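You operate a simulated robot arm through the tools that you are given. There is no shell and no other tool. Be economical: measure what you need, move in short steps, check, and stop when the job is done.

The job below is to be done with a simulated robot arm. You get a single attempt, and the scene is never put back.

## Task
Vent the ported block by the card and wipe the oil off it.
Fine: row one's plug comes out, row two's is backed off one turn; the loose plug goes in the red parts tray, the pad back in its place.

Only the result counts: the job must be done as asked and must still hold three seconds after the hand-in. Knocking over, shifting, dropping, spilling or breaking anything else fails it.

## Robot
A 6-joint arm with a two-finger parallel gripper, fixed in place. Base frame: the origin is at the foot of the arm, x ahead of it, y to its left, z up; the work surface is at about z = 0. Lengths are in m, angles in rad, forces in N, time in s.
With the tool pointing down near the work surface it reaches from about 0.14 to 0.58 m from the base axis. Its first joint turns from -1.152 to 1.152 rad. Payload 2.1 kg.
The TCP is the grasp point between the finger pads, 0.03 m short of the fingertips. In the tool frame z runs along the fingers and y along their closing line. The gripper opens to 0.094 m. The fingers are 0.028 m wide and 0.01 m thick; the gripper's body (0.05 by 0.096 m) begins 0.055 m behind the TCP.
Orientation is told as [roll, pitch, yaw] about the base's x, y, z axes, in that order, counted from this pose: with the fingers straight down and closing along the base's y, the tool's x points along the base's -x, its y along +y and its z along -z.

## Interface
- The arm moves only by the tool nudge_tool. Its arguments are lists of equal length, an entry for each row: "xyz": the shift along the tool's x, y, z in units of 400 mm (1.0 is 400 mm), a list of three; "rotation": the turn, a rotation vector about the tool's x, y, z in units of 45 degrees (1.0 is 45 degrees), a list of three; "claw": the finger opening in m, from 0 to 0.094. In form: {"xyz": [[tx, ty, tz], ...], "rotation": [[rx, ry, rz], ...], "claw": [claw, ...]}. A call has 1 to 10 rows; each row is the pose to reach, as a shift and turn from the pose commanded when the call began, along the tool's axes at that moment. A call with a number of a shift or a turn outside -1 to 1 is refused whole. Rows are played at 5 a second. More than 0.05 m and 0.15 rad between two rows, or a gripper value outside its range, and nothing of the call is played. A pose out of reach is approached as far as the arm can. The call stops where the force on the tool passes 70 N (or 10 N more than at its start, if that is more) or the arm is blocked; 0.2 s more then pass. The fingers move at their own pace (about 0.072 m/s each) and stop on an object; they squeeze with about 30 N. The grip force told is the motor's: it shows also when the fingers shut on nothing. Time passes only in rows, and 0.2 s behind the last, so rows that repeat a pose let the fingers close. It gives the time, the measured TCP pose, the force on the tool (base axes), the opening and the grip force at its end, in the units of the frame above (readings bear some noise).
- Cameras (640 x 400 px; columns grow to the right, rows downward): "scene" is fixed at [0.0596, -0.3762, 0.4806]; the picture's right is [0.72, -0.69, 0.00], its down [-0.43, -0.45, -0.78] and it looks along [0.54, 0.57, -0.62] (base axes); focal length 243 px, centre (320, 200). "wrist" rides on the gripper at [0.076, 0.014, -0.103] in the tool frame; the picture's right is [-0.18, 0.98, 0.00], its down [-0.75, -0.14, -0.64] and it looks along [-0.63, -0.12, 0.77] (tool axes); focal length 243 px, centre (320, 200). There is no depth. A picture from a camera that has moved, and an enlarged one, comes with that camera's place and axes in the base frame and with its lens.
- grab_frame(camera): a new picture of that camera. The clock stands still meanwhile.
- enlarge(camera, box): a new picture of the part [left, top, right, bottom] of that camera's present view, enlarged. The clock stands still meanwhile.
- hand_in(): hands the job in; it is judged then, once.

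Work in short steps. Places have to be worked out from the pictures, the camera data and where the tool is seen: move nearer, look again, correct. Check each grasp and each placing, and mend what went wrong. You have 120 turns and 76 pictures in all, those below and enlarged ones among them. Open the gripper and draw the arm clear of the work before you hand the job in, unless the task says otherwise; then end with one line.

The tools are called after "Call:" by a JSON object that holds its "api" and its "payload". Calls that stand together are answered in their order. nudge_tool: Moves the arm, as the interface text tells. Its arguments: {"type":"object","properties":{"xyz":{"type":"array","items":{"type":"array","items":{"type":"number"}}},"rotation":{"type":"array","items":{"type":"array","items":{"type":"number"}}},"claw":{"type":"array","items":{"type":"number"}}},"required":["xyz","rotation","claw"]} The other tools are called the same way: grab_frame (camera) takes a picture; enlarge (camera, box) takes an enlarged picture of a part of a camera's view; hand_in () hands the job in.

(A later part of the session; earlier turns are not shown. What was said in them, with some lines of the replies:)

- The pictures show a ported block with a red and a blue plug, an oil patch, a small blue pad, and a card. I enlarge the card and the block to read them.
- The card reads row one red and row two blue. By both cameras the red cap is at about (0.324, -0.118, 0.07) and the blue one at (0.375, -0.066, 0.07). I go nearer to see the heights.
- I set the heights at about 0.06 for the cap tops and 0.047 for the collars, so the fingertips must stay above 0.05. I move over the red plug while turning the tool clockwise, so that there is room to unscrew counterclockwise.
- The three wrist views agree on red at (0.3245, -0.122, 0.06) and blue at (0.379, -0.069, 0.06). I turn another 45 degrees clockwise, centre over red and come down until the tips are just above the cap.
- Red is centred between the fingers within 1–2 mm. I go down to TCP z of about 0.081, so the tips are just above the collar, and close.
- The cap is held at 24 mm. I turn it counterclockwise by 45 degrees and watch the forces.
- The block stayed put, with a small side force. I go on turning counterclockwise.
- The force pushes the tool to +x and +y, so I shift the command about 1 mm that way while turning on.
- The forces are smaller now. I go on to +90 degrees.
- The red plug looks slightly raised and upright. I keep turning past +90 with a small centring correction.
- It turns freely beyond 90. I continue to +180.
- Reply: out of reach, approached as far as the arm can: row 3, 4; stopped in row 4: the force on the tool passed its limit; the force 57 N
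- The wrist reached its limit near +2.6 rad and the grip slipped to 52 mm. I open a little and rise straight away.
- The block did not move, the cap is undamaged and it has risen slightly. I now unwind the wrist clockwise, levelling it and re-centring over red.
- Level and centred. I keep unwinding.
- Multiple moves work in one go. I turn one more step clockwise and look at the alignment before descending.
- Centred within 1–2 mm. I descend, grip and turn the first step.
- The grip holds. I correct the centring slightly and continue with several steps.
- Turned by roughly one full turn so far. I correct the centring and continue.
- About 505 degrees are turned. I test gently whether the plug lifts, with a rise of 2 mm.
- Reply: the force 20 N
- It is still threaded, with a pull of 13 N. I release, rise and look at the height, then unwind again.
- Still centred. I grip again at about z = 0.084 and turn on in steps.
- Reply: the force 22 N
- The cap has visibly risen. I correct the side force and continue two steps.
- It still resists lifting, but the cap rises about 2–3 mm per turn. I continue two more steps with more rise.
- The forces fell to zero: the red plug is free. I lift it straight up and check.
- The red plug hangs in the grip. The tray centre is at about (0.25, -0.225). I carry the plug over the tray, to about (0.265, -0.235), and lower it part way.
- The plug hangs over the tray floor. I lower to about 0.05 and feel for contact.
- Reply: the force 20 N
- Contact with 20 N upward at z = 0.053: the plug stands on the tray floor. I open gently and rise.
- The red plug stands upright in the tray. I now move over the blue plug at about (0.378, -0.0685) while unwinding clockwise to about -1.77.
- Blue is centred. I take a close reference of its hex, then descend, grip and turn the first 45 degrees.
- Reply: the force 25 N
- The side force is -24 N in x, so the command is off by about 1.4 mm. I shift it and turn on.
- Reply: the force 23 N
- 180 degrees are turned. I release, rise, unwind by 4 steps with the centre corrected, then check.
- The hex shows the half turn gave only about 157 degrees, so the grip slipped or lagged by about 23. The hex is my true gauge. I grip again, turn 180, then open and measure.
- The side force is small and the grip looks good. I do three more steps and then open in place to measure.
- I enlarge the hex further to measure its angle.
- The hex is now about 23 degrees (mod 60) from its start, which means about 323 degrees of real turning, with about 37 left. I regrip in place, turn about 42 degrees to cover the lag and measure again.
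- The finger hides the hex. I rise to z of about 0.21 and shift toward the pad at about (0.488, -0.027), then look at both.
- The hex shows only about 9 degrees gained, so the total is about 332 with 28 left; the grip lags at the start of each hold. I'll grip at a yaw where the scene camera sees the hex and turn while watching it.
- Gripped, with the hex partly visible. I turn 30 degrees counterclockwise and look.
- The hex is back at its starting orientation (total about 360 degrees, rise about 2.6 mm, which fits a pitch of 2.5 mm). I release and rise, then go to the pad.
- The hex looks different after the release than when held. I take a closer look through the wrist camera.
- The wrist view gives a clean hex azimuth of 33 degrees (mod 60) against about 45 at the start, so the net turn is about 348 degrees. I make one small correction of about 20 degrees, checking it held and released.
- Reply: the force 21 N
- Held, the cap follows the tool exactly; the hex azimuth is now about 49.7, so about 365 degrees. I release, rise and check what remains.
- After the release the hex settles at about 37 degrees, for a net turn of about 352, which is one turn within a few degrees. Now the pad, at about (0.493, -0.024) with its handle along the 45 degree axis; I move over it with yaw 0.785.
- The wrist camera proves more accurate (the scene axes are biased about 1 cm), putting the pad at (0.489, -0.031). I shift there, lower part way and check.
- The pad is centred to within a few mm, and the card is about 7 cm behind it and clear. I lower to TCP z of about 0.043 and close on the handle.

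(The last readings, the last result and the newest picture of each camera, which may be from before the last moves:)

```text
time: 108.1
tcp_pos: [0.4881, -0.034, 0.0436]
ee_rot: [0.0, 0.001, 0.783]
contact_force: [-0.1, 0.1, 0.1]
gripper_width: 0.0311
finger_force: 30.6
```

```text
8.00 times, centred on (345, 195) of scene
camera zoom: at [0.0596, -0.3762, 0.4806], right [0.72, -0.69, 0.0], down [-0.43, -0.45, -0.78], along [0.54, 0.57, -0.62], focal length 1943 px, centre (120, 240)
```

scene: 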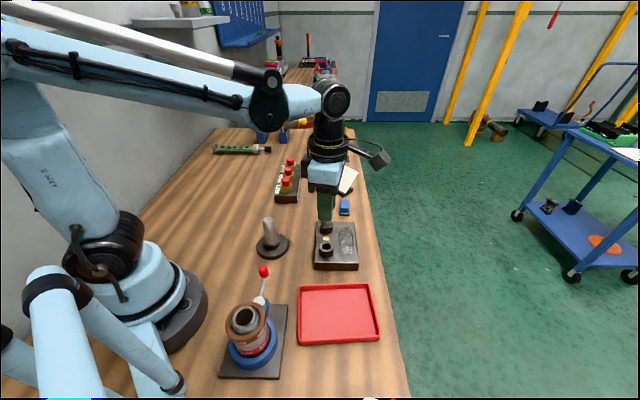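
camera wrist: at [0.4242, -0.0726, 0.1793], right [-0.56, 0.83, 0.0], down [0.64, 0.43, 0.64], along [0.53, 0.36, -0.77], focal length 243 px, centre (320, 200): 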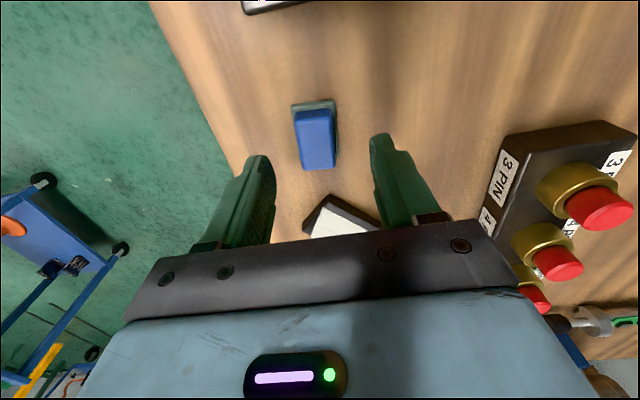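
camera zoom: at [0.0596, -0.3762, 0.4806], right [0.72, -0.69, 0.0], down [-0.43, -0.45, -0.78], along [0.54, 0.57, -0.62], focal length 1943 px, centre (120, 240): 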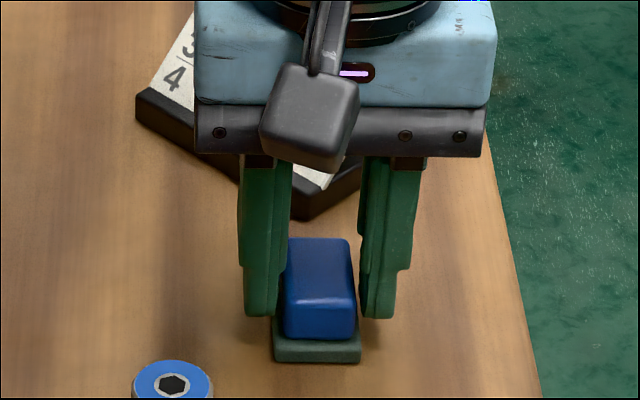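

The handle is held at 31 mm. I lift it 4 cm and check that it comes along.

Call:
{"api": "nudge_tool", "payload": {"xyz": [[0, 0, -0.03], [0, 0, -0.1], [0, 0, -0.15], [0, 0, -0.15]], "rotation": [[0, 0, 0], [0, 0, 0], [0, 0, 0], [0, 0, 0]], "claw": [0.015, 0.015, 0.015, 0.015]}}

Call:
{"api": "enlarge", "payload": {"camera": "scene", "box": [290, 150, 390, 275]}}

```text
time: 109.1
tcp_pos: [0.4889, -0.0339, 0.1026]
ee_rot: [0.004, 0.002, 0.784]
contact_force: [0.5, 0.2, 0.3]
gripper_width: 0.031
finger_force: 30.5
```

```text
3.20 times, centred on (340, 212) of scene
camera zoom: at [0.0596, -0.3762, 0.4806], right [0.72, -0.69, 0.0], down [-0.43, -0.45, -0.78], along [0.54, 0.57, -0.62], focal length 777 px, centre (256, 160)
```

zoom: 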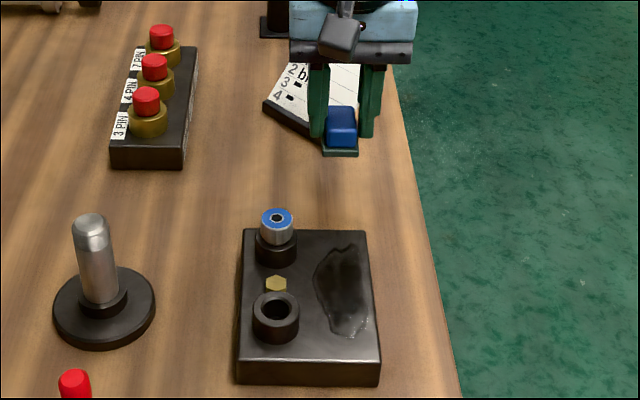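

The pad is lifted, and its home pose is TCP (0.488, -0.034, 0.0436) with yaw 0.784. I put the oil patch at u 0.13–0.235 and w 0.343–0.385 (u and w being the block's axes), so I turn the pad 90 degrees to span w and go above (0.394, -0.125).

Call:
{"api": "nudge_tool", "payload": {"xyz": [[0.04, 0.001, -0.05], [0.09, 0.002, -0.1], [0.15, 0.003, -0.12], [0.21, 0.004, -0.12], [0.27, 0.005, -0.12], [0.328, 0.006, -0.12], [0.328, 0.006, -0.12]], "rotation": [[0, 0, 0.16], [0, 0, 0.33], [0, 0, 0.5], [0, 0, 0.66], [0, 0, 0.83], [0, 0, 1.0], [0, 0, 1.0]], "claw": [0.015, 0.015, 0.015, 0.015, 0.015, 0.015, 0.015]}}

Call:
{"api": "nudge_tool", "payload": {"xyz": [[0, 0, 0], [0, 0, 0], [0, 0, 0], [0, 0, 0.04], [0, 0, 0.08], [0, 0, 0.11], [0, 0, 0.11]], "rotation": [[0, 0, 0.16], [0, 0, 0.33], [0, 0, 0.5], [0, 0, 0.66], [0, 0, 0.83], [0, 0, 1.0], [0, 0, 1.0]], "claw": [0.015, 0.015, 0.015, 0.015, 0.015, 0.015, 0.015]}}

Call:
{"api": "enlarge", "payload": {"camera": "scene", "box": [290, 180, 390, 275]}}

Call:
{"api": "grab_frame", "payload": {"camera": "wrist"}}

```text
time: 110.7
tcp_pos: [0.3922, -0.125, 0.1503]
ee_rot: [0.0, 0.003, -0.004]
contact_force: [0.3, 0.9, -0.5]
gripper_width: 0.0309
finger_force: 29.8
```

```text
time: 112.3
tcp_pos: [0.3949, -0.1238, 0.1067]
ee_rot: [-0.003, 0.001, -0.789]
contact_force: [-0.4, 0.2, -1.0]
gripper_width: 0.0309
finger_force: 30.2
```

```text
4.21 times, centred on (340, 228) of scene
camera zoom: at [0.0596, -0.3762, 0.4806], right [0.72, -0.69, 0.0], down [-0.43, -0.45, -0.78], along [0.54, 0.57, -0.62], focal length 1023 px, centre (236, 84)
```

zoom: 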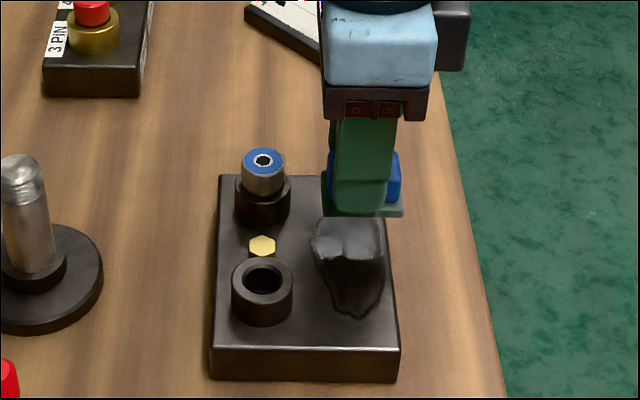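

```text
13 pictures are left
camera wrist: at [0.3516, -0.0584, 0.21], right [0.83, 0.56, 0.0], down [0.43, -0.63, 0.64], along [0.36, -0.53, -0.77], focal length 243 px, centre (320, 200)
```

wrist: 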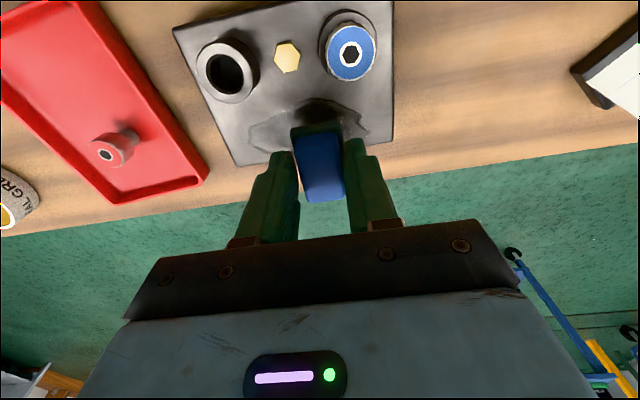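

The pad is lined up over the patch. I lower to just above the expected contact at z of about 0.066 and then creep down.

Call:
{"api": "nudge_tool", "payload": {"xyz": [[0, 0, 0.04], [0, 0, 0.08], [0, 0, 0.09], [0, 0, 0.094], [0, 0, 0.096]], "rotation": [[0, 0, 0], [0, 0, 0], [0, 0, 0], [0, 0, 0], [0, 0, 0]], "claw": [0.015, 0.015, 0.015, 0.015, 0.015]}}

```text
time: 113.5
tcp_pos: [0.3937, -0.1247, 0.0687]
ee_rot: [0.001, 0.004, -0.784]
contact_force: [1.9, 5.0, 22.2]
gripper_width: 0.0308
finger_force: 29.4
```

Contact at 22 N. I ease off slightly and wipe along the block's length, from u = 0.135 to 0.23.

Call:
{"api": "nudge_tool", "payload": {"xyz": [[0, 0, -0.002], [0, -0.05, -0.002], [0, -0.1, -0.002], [0, -0.1375, -0.002], [0, -0.09, -0.002], [0, -0.04, -0.002], [0, 0.01, -0.002], [0, 0.06, -0.002], [0, 0.1, -0.002], [0, 0.1, -0.002]], "rotation": [[0, 0, 0], [0, 0, 0], [0, 0, 0], [0, 0, 0], [0, 0, 0], [0, 0, 0], [0, 0, 0], [0, 0, 0], [0, 0, 0], [0, 0, 0]], "claw": [0.015, 0.015, 0.015, 0.015, 0.015, 0.015, 0.015, 0.015, 0.015, 0.015]}}

Call:
{"api": "enlarge", "payload": {"camera": "scene", "box": [290, 180, 390, 275]}}

```text
time: 115.7
tcp_pos: [0.4208, -0.0968, 0.0691]
ee_rot: [-0.003, 0.002, -0.786]
contact_force: [-0.1, 0.2, -1.0]
gripper_width: 0.0306
finger_force: 29.7
```

```text
4.21 times, centred on (340, 228) of scene
camera zoom: at [0.0596, -0.3762, 0.4806], right [0.72, -0.69, 0.0], down [-0.43, -0.45, -0.78], along [0.54, 0.57, -0.62], focal length 1023 px, centre (236, 84)
```

zoom: 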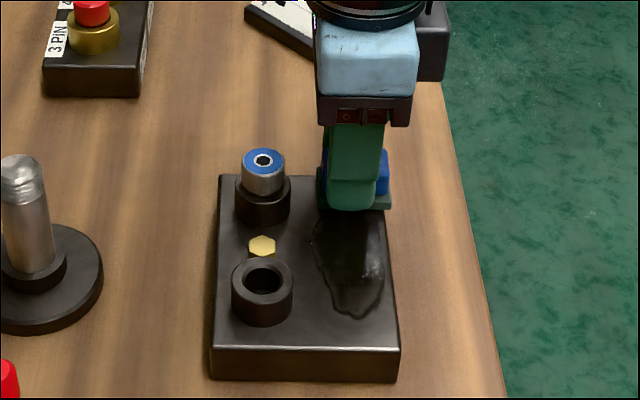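

Contact was lost after easing off, and the oil is still there. I press down again and read the force.

Call:
{"api": "nudge_tool", "payload": {"xyz": [[0, 0, 0.002], [0, 0, 0.003]], "rotation": [[0, 0, 0], [0, 0, 0]], "claw": [0.015, 0.015]}}

```text
time: 116.3
tcp_pos: [0.4208, -0.0968, 0.0684]
ee_rot: [-0.001, 0.003, -0.784]
contact_force: [0.2, 1.6, 1.3]
gripper_width: 0.0309
finger_force: 30.1
```

Call:
{"api": "nudge_tool", "payload": {"xyz": [[0, 0, 0.001], [0, 0, 0.002]], "rotation": [[0, 0, 0], [0, 0, 0]], "claw": [0.015, 0.015]}}

```text
time: 116.9
tcp_pos: [0.4225, -0.0967, 0.0679]
ee_rot: [-0.001, 0.002, -0.786]
contact_force: [3.4, 0.4, 21.3]
gripper_width: 0.0309
finger_force: 29.7
```

The force is now 21 N down on the block. I wipe at this height.

Call:
{"api": "nudge_tool", "payload": {"xyz": [[0, -0.03, -0.0003], [0, -0.06, -0.0003], [0, -0.09, -0.0003], [0, -0.12, -0.0003], [0, -0.15, -0.0003], [0, -0.18, -0.0003], [0, -0.21, -0.0003], [0, -0.235, -0.0003], [0, -0.235, -0.0003]], "rotation": [[0, 0, 0], [0, 0, 0], [0, 0, 0], [0, 0, 0], [0, 0, 0], [0, 0, 0], [0, 0, 0], [0, 0, 0], [0, 0, 0]], "claw": [0.015, 0.015, 0.015, 0.015, 0.015, 0.015, 0.015, 0.015, 0.015]}}

Call:
{"api": "enlarge", "payload": {"camera": "scene", "box": [290, 180, 390, 275]}}

```text
time: 118.9
tcp_pos: [0.3549, -0.1642, 0.0678]
ee_rot: [-0.003, 0.0, -0.787]
contact_force: [-0.5, -0.5, -1.2]
gripper_width: 0.0306
finger_force: 29.8
```

```text
4.21 times, centred on (340, 228) of scene
camera zoom: at [0.0596, -0.3762, 0.4806], right [0.72, -0.69, 0.0], down [-0.43, -0.45, -0.78], along [0.54, 0.57, -0.62], focal length 1023 px, centre (236, 84)
```

zoom: 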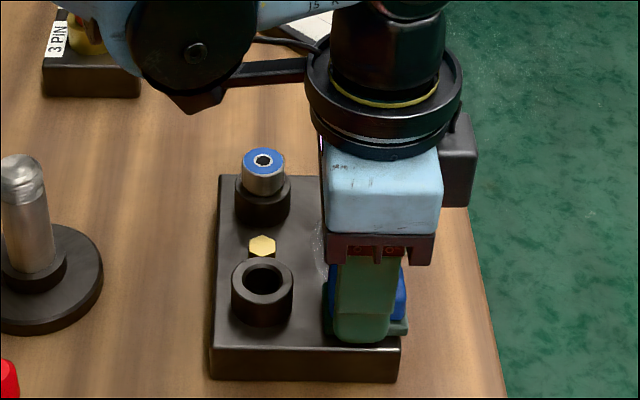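

Contact faded again at the end of the stroke, as the arm's height varies by tenths of a mm. I press again and stroke back 4 mm nearer the collars, with a slight downward ramp.

Call:
{"api": "nudge_tool", "payload": {"xyz": [[0.005, 0, 0.002], [0.01, 0, 0.003], [0.01, 0.03, 0.003], [0.01, 0.06, 0.003], [0.01, 0.09, 0.0032], [0.01, 0.12, 0.0034]], "rotation": [[0, 0, 0], [0, 0, 0], [0, 0, 0], [0, 0, 0], [0, 0, 0], [0, 0, 0]], "claw": [0.015, 0.015, 0.015, 0.015, 0.015, 0.015]}}

```text
time: 120.3
tcp_pos: [0.3885, -0.1253, 0.067]
ee_rot: [-0.001, 0.002, -0.788]
contact_force: [-0.3, 0.2, -0.7]
gripper_width: 0.0307
finger_force: 30.5
```

The reading again shows no load. I look at the oil before going on.

Call:
{"api": "nudge_tool", "payload": {"xyz": [[0, 0, 0.001], [0, 0, 0.0025], [0, 0, 0.0035]], "rotation": [[0, 0, 0], [0, 0, 0], [0, 0, 0]], "claw": [0.015, 0.015, 0.015]}}

Call:
{"api": "enlarge", "payload": {"camera": "scene", "box": [290, 180, 390, 275]}}

```text
time: 121.1
tcp_pos: [0.3877, -0.126, 0.0654]
ee_rot: [-0.001, 0.002, -0.787]
contact_force: [2.6, 2.1, 21.2]
gripper_width: 0.0307
finger_force: 30.5
```

```text
4.21 times, centred on (340, 228) of scene
camera zoom: at [0.0595, -0.3762, 0.4806], right [0.72, -0.69, 0.0], down [-0.43, -0.45, -0.78], along [0.54, 0.57, -0.62], focal length 1023 px, centre (236, 84)
```

zoom: 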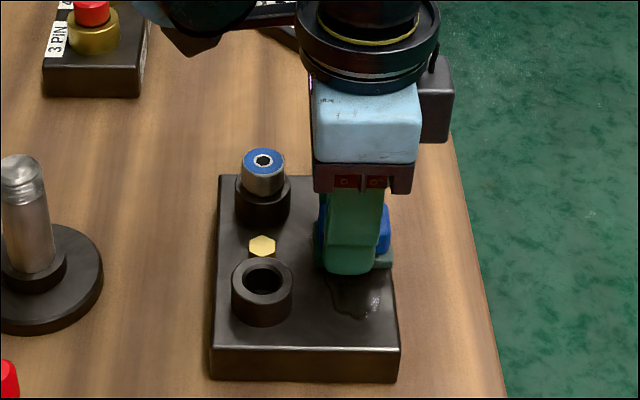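

The pad creeps up in the grip at about 21 N. I push it until the fingertips bear on its base, so pressing becomes positive.

Call:
{"api": "nudge_tool", "payload": {"xyz": [[0, 0, 0.0015], [0, 0, 0.003], [0, 0, 0.0045], [0, 0, 0.006]], "rotation": [[0, 0, 0], [0, 0, 0], [0, 0, 0], [0, 0, 0]], "claw": [0.015, 0.015, 0.015, 0.015]}}

```text
time: 122.1
tcp_pos: [0.3878, -0.126, 0.0629]
ee_rot: [-0.003, 0.001, -0.788]
contact_force: [4.4, 0.0, 21.3]
gripper_width: 0.0307
finger_force: 30.4
```

Still sliding at 21 N. I push on in small steps until the force rises.

Call:
{"api": "nudge_tool", "payload": {"xyz": [[0, 0, 0.0015], [0, 0, 0.003]], "rotation": [[0, 0, 0], [0, 0, 0]], "claw": [0.015, 0.015]}}

Call:
{"api": "nudge_tool", "payload": {"xyz": [[0, 0, 0.0015], [0, 0, 0.003]], "rotation": [[0, 0, 0], [0, 0, 0]], "claw": [0.015, 0.015]}}

```text
time: 122.7
tcp_pos: [0.3868, -0.1258, 0.0625]
ee_rot: [-0.004, 0.002, -0.787]
contact_force: [-1.4, 2.7, 51.9]
gripper_width: 0.0307
finger_force: 30.3
```

```text
time: 123.1
tcp_pos: [0.387, -0.1248, 0.0624]
ee_rot: [-0.003, 0.003, -0.786]
contact_force: [-0.3, 0.9, 21.9]
gripper_width: 0.0312
finger_force: 29.9
stopped in row 2: the force on the tool passed its limit (the readings are from after the stop); the commanded pose is now the measured one
```

The fingertips now bear on the pad base at z = 0.0624 with about 22 N. I wipe at this height.

Call:
{"api": "nudge_tool", "payload": {"xyz": [[0, -0.04, 0], [0, -0.08, 0], [0, -0.126, 0], [-0.006, -0.126, 0], [-0.012, -0.08, 0], [-0.012, -0.04, 0], [-0.012, 0, 0], [-0.012, 0.04, 0], [-0.012, 0.08, 0], [-0.012, 0.12, 0]], "rotation": [[0, 0, 0], [0, 0, 0], [0, 0, 0], [0, 0, 0], [0, 0, 0], [0, 0, 0], [0, 0, 0], [0, 0, 0], [0, 0, 0], [0, 0, 0]], "claw": [0.015, 0.015, 0.015, 0.015, 0.015, 0.015, 0.015, 0.015, 0.015, 0.015]}}

Call:
{"api": "enlarge", "payload": {"camera": "scene", "box": [290, 180, 390, 275]}}

```text
time: 124.8
tcp_pos: [0.3872, -0.1346, 0.0622]
ee_rot: [-0.008, 0.004, -0.789]
contact_force: [0.0, 0.4, 21.2]
gripper_width: 0.0308
finger_force: 30.2
stopped in row 8: the force on the tool passed its limit (the readings are from after the stop); the commanded pose is now the measured one
```

```text
4.21 times, centred on (340, 228) of scene
camera zoom: at [0.0596, -0.3762, 0.4806], right [0.72, -0.69, 0.0], down [-0.43, -0.45, -0.78], along [0.54, 0.57, -0.62], focal length 1023 px, centre (236, 84)
```

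zoom: 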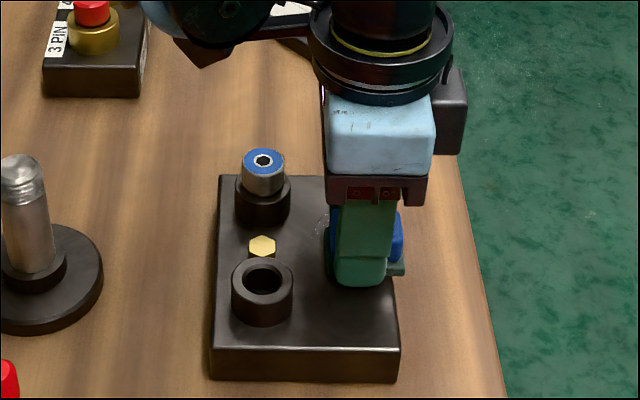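

The lower end is clean. I ease the pressure a little and wipe the upper end and the collar-side edge.

Call:
{"api": "nudge_tool", "payload": {"xyz": [[0, 0.03, -0.0008], [0, 0.07, -0.0008], [0, 0.11, -0.0008], [0, 0.14, -0.0008], [0.01, 0.14, -0.0008], [0.02, 0.14, -0.0008], [0.02, 0.1, -0.0008], [0.02, 0.06, -0.0008], [0.02, 0.02, -0.0008], [0.02, -0.02, -0.0008]], "rotation": [[0, 0, 0], [0, 0, 0], [0, 0, 0], [0, 0, 0], [0, 0, 0], [0, 0, 0], [0, 0, 0], [0, 0, 0], [0, 0, 0], [0, 0, 0]], "claw": [0.015, 0.015, 0.015, 0.015, 0.015, 0.015, 0.015, 0.015, 0.015, 0.015]}}

Call:
{"api": "enlarge", "payload": {"camera": "scene", "box": [290, 180, 390, 275]}}

```text
time: 125.6
tcp_pos: [0.4162, -0.1074, 0.0624]
ee_rot: [-0.014, 0.002, -0.793]
contact_force: [0.2, 0.9, 18.1]
gripper_width: 0.0309
finger_force: 30.1
stopped in row 4: the force on the tool passed its limit (the readings are from after the stop); the commanded pose is now the measured one
```

```text
4.21 times, centred on (340, 228) of scene
camera zoom: at [0.0596, -0.3762, 0.4806], right [0.72, -0.69, 0.0], down [-0.43, -0.45, -0.78], along [0.54, 0.57, -0.62], focal length 1023 px, centre (236, 84)
```

zoom: 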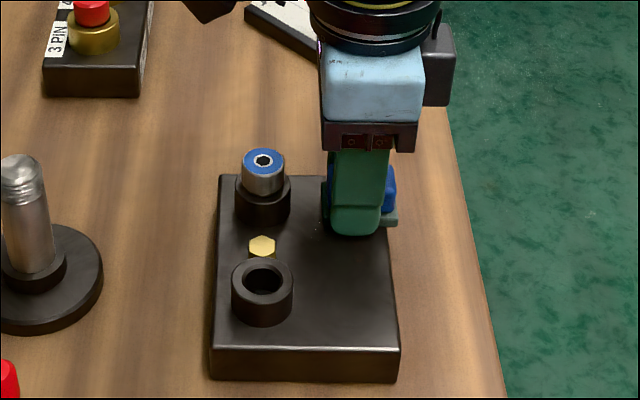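

Almost clean, with a few specks left at the collar-side edge. I finish the upper end and sweep back along that edge with a little less pressure.

Call:
{"api": "nudge_tool", "payload": {"xyz": [[0, 0.02, -0.0012], [0, 0.045, -0.0012], [0.008, 0.045, -0.0012], [0.016, 0.045, -0.0012], [0.022, 0.03, -0.0012], [0.022, 0, -0.0012], [0.022, -0.03, -0.0012], [0.022, -0.06, -0.0012], [0.022, -0.09, -0.0012], [0.022, -0.12, -0.0012]], "rotation": [[0, 0, 0], [0, 0, 0], [0, 0, 0], [0, 0, 0], [0, 0, 0], [0, 0, 0], [0, 0, 0], [0, 0, 0], [0, 0, 0], [0, 0, 0]], "claw": [0.015, 0.015, 0.015, 0.015, 0.015, 0.015, 0.015, 0.015, 0.015, 0.015]}}

```text
time: 127.8
tcp_pos: [0.3762, -0.1348, 0.0615]
ee_rot: [-0.015, 0.003, -0.792]
contact_force: [5.6, 6.2, 23.0]
gripper_width: 0.0311
finger_force: 29.8
```

I lift the pad clear and look at the block.

Call:
{"api": "nudge_tool", "payload": {"xyz": [[0, 0, -0.05], [0, 0, -0.13], [0, 0, -0.22], [0, 0.08, -0.22], [0, 0.16, -0.22], [0, 0.22, -0.22]], "rotation": [[0, 0, 0], [0, 0, 0], [0, 0, 0], [0, 0, -0.16], [0, 0, -0.33], [0, 0, -0.5]], "claw": [0.015, 0.015, 0.015, 0.015, 0.015, 0.015]}}

Call:
{"api": "enlarge", "payload": {"camera": "scene", "box": [300, 200, 370, 275]}}

```text
time: 129.2
tcp_pos: [0.4376, -0.0706, 0.1488]
ee_rot: [-0.014, 0.008, -0.396]
contact_force: [0.4, 0.2, -1.1]
gripper_width: 0.0311
finger_force: 29.9
```

```text
5.33 times, centred on (335, 238) of scene
camera zoom: at [0.0596, -0.3762, 0.4806], right [0.72, -0.69, 0.0], down [-0.43, -0.45, -0.78], along [0.54, 0.57, -0.62], focal length 1296 px, centre (240, 0)
```

zoom: 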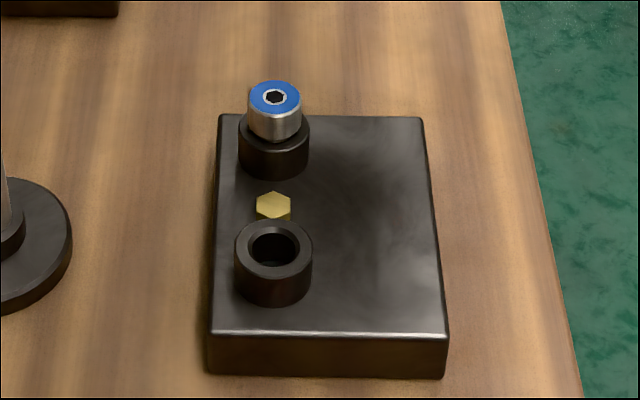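

The block is clean and the plugs are as left. I bring the pad back over its home, turning back to yaw 0.785 and levelling.

Call:
{"api": "nudge_tool", "payload": {"xyz": [[-0.02, 0.03, 0], [-0.04, 0.06, 0], [-0.06, 0.1, 0], [-0.081, 0.133, 0], [-0.081, 0.133, 0], [-0.081, 0.133, 0], [-0.081, 0.133, 0]], "rotation": [[-0.0128, -0.0161, -0.16], [-0.0128, -0.0161, -0.33], [-0.0128, -0.0161, -0.5], [-0.0128, -0.0161, -0.66], [-0.0128, -0.0161, -0.83], [-0.0128, -0.0161, -1.0], [-0.0128, -0.0161, -1.0]], "claw": [0.015, 0.015, 0.015, 0.015, 0.015, 0.015, 0.015]}}

Call:
{"api": "nudge_tool", "payload": {"xyz": [[0, 0, 0], [0, 0, 0.05], [0, 0, 0.1], [0, 0, 0.15], [0, 0, 0.15]], "rotation": [[0, 0, -0.16], [0, 0, -0.33], [0, 0, -0.504], [0, 0, -0.504], [0, 0, -0.504]], "claw": [0.015, 0.015, 0.015, 0.015, 0.015]}}

Call:
{"api": "enlarge", "payload": {"camera": "scene", "box": [315, 170, 375, 220]}}

Call:
{"api": "grab_frame", "payload": {"camera": "wrist"}}

```text
time: 130.8
tcp_pos: [0.488, -0.0357, 0.1489]
ee_rot: [0.002, -0.001, 0.389]
contact_force: [-1.1, 0.3, -0.2]
gripper_width: 0.031
finger_force: 30.1
```

```text
time: 132.0
tcp_pos: [0.4886, -0.0352, 0.0897]
ee_rot: [0.0, -0.002, 0.784]
contact_force: [0.4, -0.7, 0.0]
gripper_width: 0.0307
finger_force: 30.0
```

```text
8.00 times, centred on (345, 195) of scene
camera zoom: at [0.0596, -0.3762, 0.4806], right [0.72, -0.69, 0.0], down [-0.43, -0.45, -0.78], along [0.54, 0.57, -0.62], focal length 1943 px, centre (120, 240)
```

zoom: 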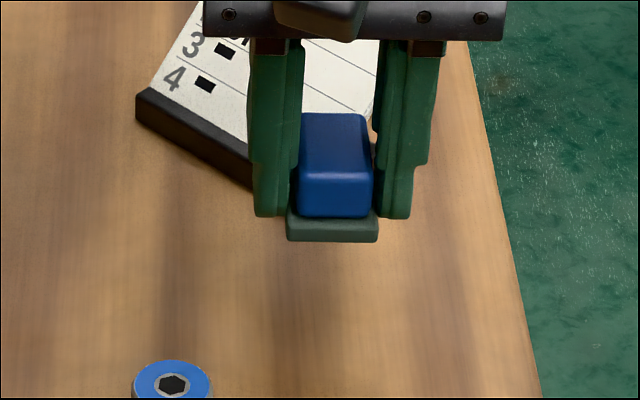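

```text
5 pictures are left
camera wrist: at [0.4251, -0.0781, 0.1917], right [-0.56, 0.83, 0.0], down [0.63, 0.43, 0.64], along [0.53, 0.36, -0.77], focal length 243 px, centre (320, 200)
```

wrist: 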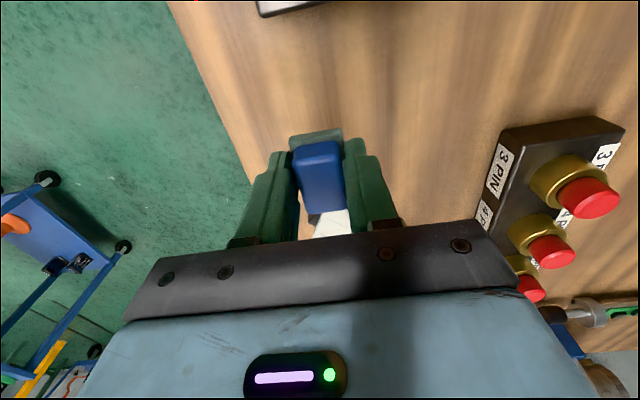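

The pad hangs straight. I expect table contact at z of about 0.036, so I lower to about 0.038, shifted back about 2 mm for the drift when first gripped.

Call:
{"api": "nudge_tool", "payload": {"xyz": [[0, 0.005, 0.05], [0, 0.005, 0.1], [0, 0.005, 0.12], [0, 0.005, 0.127]], "rotation": [[0, 0, 0], [0, 0, 0], [0, 0, 0], [0, 0, 0]], "claw": [0.015, 0.015, 0.015, 0.015]}}

Call:
{"api": "enlarge", "payload": {"camera": "scene", "box": [315, 170, 375, 220]}}

```text
time: 133.0
tcp_pos: [0.4868, -0.0333, 0.0391]
ee_rot: [0.002, -0.003, 0.781]
contact_force: [-0.1, -0.6, -0.5]
gripper_width: 0.0309
finger_force: 29.7
```

```text
8.00 times, centred on (345, 195) of scene
camera zoom: at [0.0596, -0.3762, 0.4806], right [0.72, -0.69, 0.0], down [-0.43, -0.45, -0.78], along [0.54, 0.57, -0.62], focal length 1943 px, centre (120, 240)
```

zoom: 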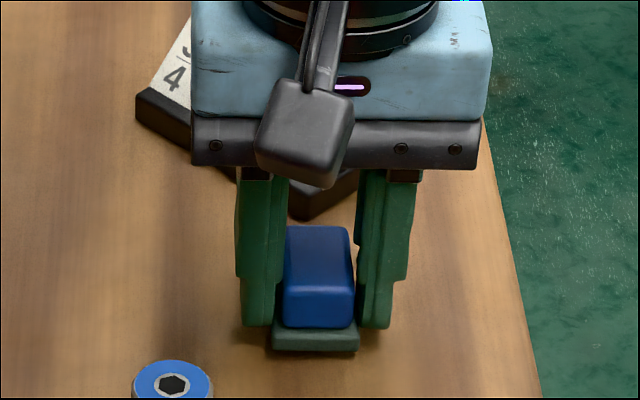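

Compared with the original picture, the pad sits about 3 mm too far along and 1 mm to the right. I correct that and lower to light contact.

Call:
{"api": "nudge_tool", "payload": {"xyz": [[0.008, 0.0025, 0], [0.008, 0.0025, 0.003], [0.008, 0.0025, 0.005], [0.008, 0.0025, 0.006]], "rotation": [[0, 0, 0], [0, 0, 0], [0, 0, 0], [0, 0, 0]], "claw": [0.015, 0.015, 0.015, 0.015]}}

```text
time: 134.0
tcp_pos: [0.484, -0.0358, 0.0346]
ee_rot: [0.002, -0.003, 0.782]
contact_force: [-0.3, 0.2, -0.2]
gripper_width: 0.0309
finger_force: 30.3
```

No contact yet. I lower in small steps.

Call:
{"api": "nudge_tool", "payload": {"xyz": [[0, 0, 0.001], [0, 0, 0.002]], "rotation": [[0, 0, 0], [0, 0, 0]], "claw": [0.015, 0.015]}}

```text
time: 134.6
tcp_pos: [0.4841, -0.0354, 0.0348]
ee_rot: [-0.001, -0.003, 0.781]
contact_force: [-0.4, 1.0, -0.2]
gripper_width: 0.0309
finger_force: 30.1
```

Call:
{"api": "nudge_tool", "payload": {"xyz": [[0, 0, 0.0015], [0, 0, 0.003]], "rotation": [[0, 0, 0], [0, 0, 0]], "claw": [0.015, 0.015]}}

Call:
{"api": "enlarge", "payload": {"camera": "scene", "box": [315, 170, 375, 220]}}

```text
time: 135.2
tcp_pos: [0.4852, -0.0354, 0.0329]
ee_rot: [0.002, -0.002, 0.782]
contact_force: [-0.1, 0.0, -0.4]
gripper_width: 0.031
finger_force: 29.7
```

```text
8.00 times, centred on (345, 195) of scene
camera zoom: at [0.0596, -0.3762, 0.4806], right [0.72, -0.69, 0.0], down [-0.43, -0.45, -0.78], along [0.54, 0.57, -0.62], focal length 1943 px, centre (120, 240)
```

zoom: 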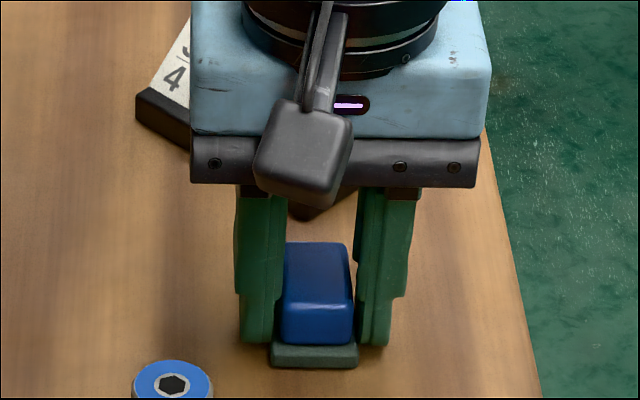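

Still no contact force; the pad must be within a mm or two of the table. I lower a touch more.

Call:
{"api": "nudge_tool", "payload": {"xyz": [[0, 0, 0.001], [0, 0, 0.002]], "rotation": [[0, 0, 0], [0, 0, 0]], "claw": [0.015, 0.015]}}

```text
time: 135.8
tcp_pos: [0.4846, -0.0349, 0.0336]
ee_rot: [0.001, -0.001, 0.782]
contact_force: [-1.1, -0.9, 1.0]
gripper_width: 0.0308
finger_force: 29.2
```

It is nearly touching. By the picture the pad is about 2 mm too near the camera, so I shift it back and lower by half a millimetre.

Call:
{"api": "nudge_tool", "payload": {"xyz": [[-0.004, 0, 0], [-0.004, 0, 0.0013]], "rotation": [[0, 0, 0], [0, 0, 0]], "claw": [0.015, 0.015]}}

```text
time: 136.4
tcp_pos: [0.4858, -0.0341, 0.0322]
ee_rot: [-0.001, -0.001, 0.782]
contact_force: [-4.0, -4.2, 16.8]
gripper_width: 0.031
finger_force: 30.5
```

The contact force is 17 N: the pad is on the table. I open and rise straight up, then check.

Call:
{"api": "nudge_tool", "payload": {"xyz": [[0, 0, -0.001], [0, 0, -0.001], [0, 0, -0.001], [0, 0, -0.05], [0, 0, -0.12], [0, 0, -0.22], [0, 0, -0.3]], "rotation": [[0, 0, 0], [0, 0, 0], [0, 0, 0], [0, 0, 0], [0, 0, 0], [0, 0, 0], [0, 0, 0]], "claw": [0.036, 0.06, 0.06, 0.06, 0.06, 0.06, 0.06]}}

Call:
{"api": "enlarge", "payload": {"camera": "scene", "box": [315, 170, 375, 220]}}

```text
time: 138.0
tcp_pos: [0.485, -0.0353, 0.1528]
ee_rot: [0.004, -0.002, 0.782]
contact_force: [0.7, 0.2, -0.1]
gripper_width: 0.06
finger_force: 0.2
```

```text
8.00 times, centred on (345, 195) of scene
camera zoom: at [0.0596, -0.3762, 0.4806], right [0.72, -0.69, 0.0], down [-0.43, -0.45, -0.78], along [0.54, 0.57, -0.62], focal length 1943 px, centre (120, 240)
```

zoom: 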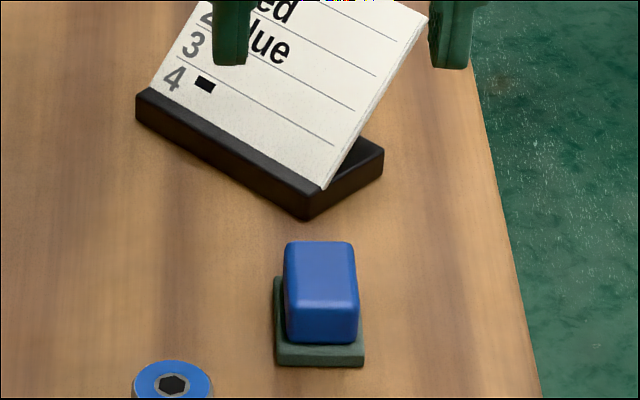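

The pad is back within about 2 mm of its original place. I draw the arm up and back, then make a final check of the whole scene and the blue plug.

Call:
{"api": "nudge_tool", "payload": {"xyz": [[0, 0, -0.1], [0, 0, -0.2], [0.08, 0.06, -0.25], [0.16, 0.12, -0.25], [0.2, 0.15, -0.25], [0.2, 0.15, -0.25]], "rotation": [[0, 0, 0], [0, 0, 0], [0, 0, 0], [0, 0, 0], [0, 0, 0], [0, 0, 0]], "claw": [0.06, 0.06, 0.06, 0.06, 0.06, 0.06]}}

Call:
{"api": "grab_frame", "payload": {"camera": "scene"}}

Call:
{"api": "enlarge", "payload": {"camera": "scene", "box": [317, 210, 337, 225]}}

```text
time: 139.4
tcp_pos: [0.3873, -0.0469, 0.2515]
ee_rot: [0.003, -0.004, 0.782]
contact_force: [-0.4, -0.1, 0.7]
gripper_width: 0.0601
finger_force: 0.0
```

```text
1 pictures are left
```

scene: 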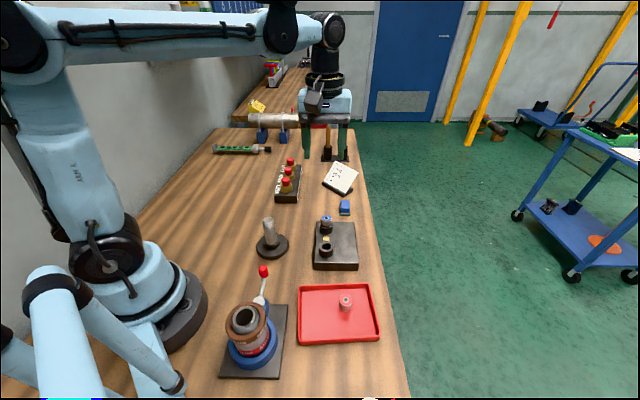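

```text
16.00 times, centred on (327, 218) of scene
camera zoom: at [0.0596, -0.3762, 0.4806], right [0.72, -0.69, 0.0], down [-0.43, -0.45, -0.78], along [0.54, 0.57, -0.62], focal length 3887 px, centre (208, -80)
```

zoom: 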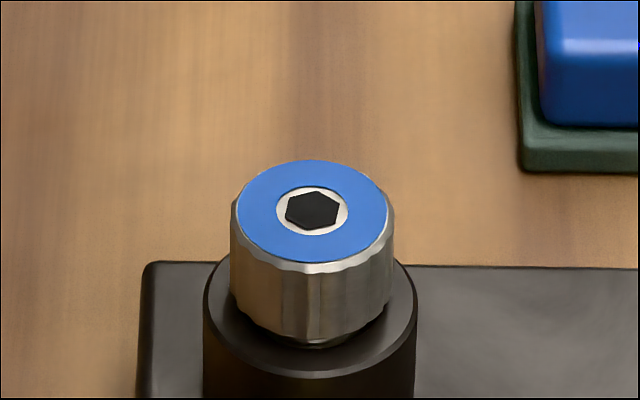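

Red stands in the tray, blue is backed off about one turn, the block is clean and the pad is in its place. The gripper is open and clear, so I hand in.

Call:
{"api": "hand_in", "payload": {}}

```text
The job is handed in.
```

I handed the job in: the red plug is out and standing in the red tray. The blue plug is backed off about one turn (roughly 352° by its hex socket). The oil is wiped off the block and the pad is back within about 2–3 mm of its place.
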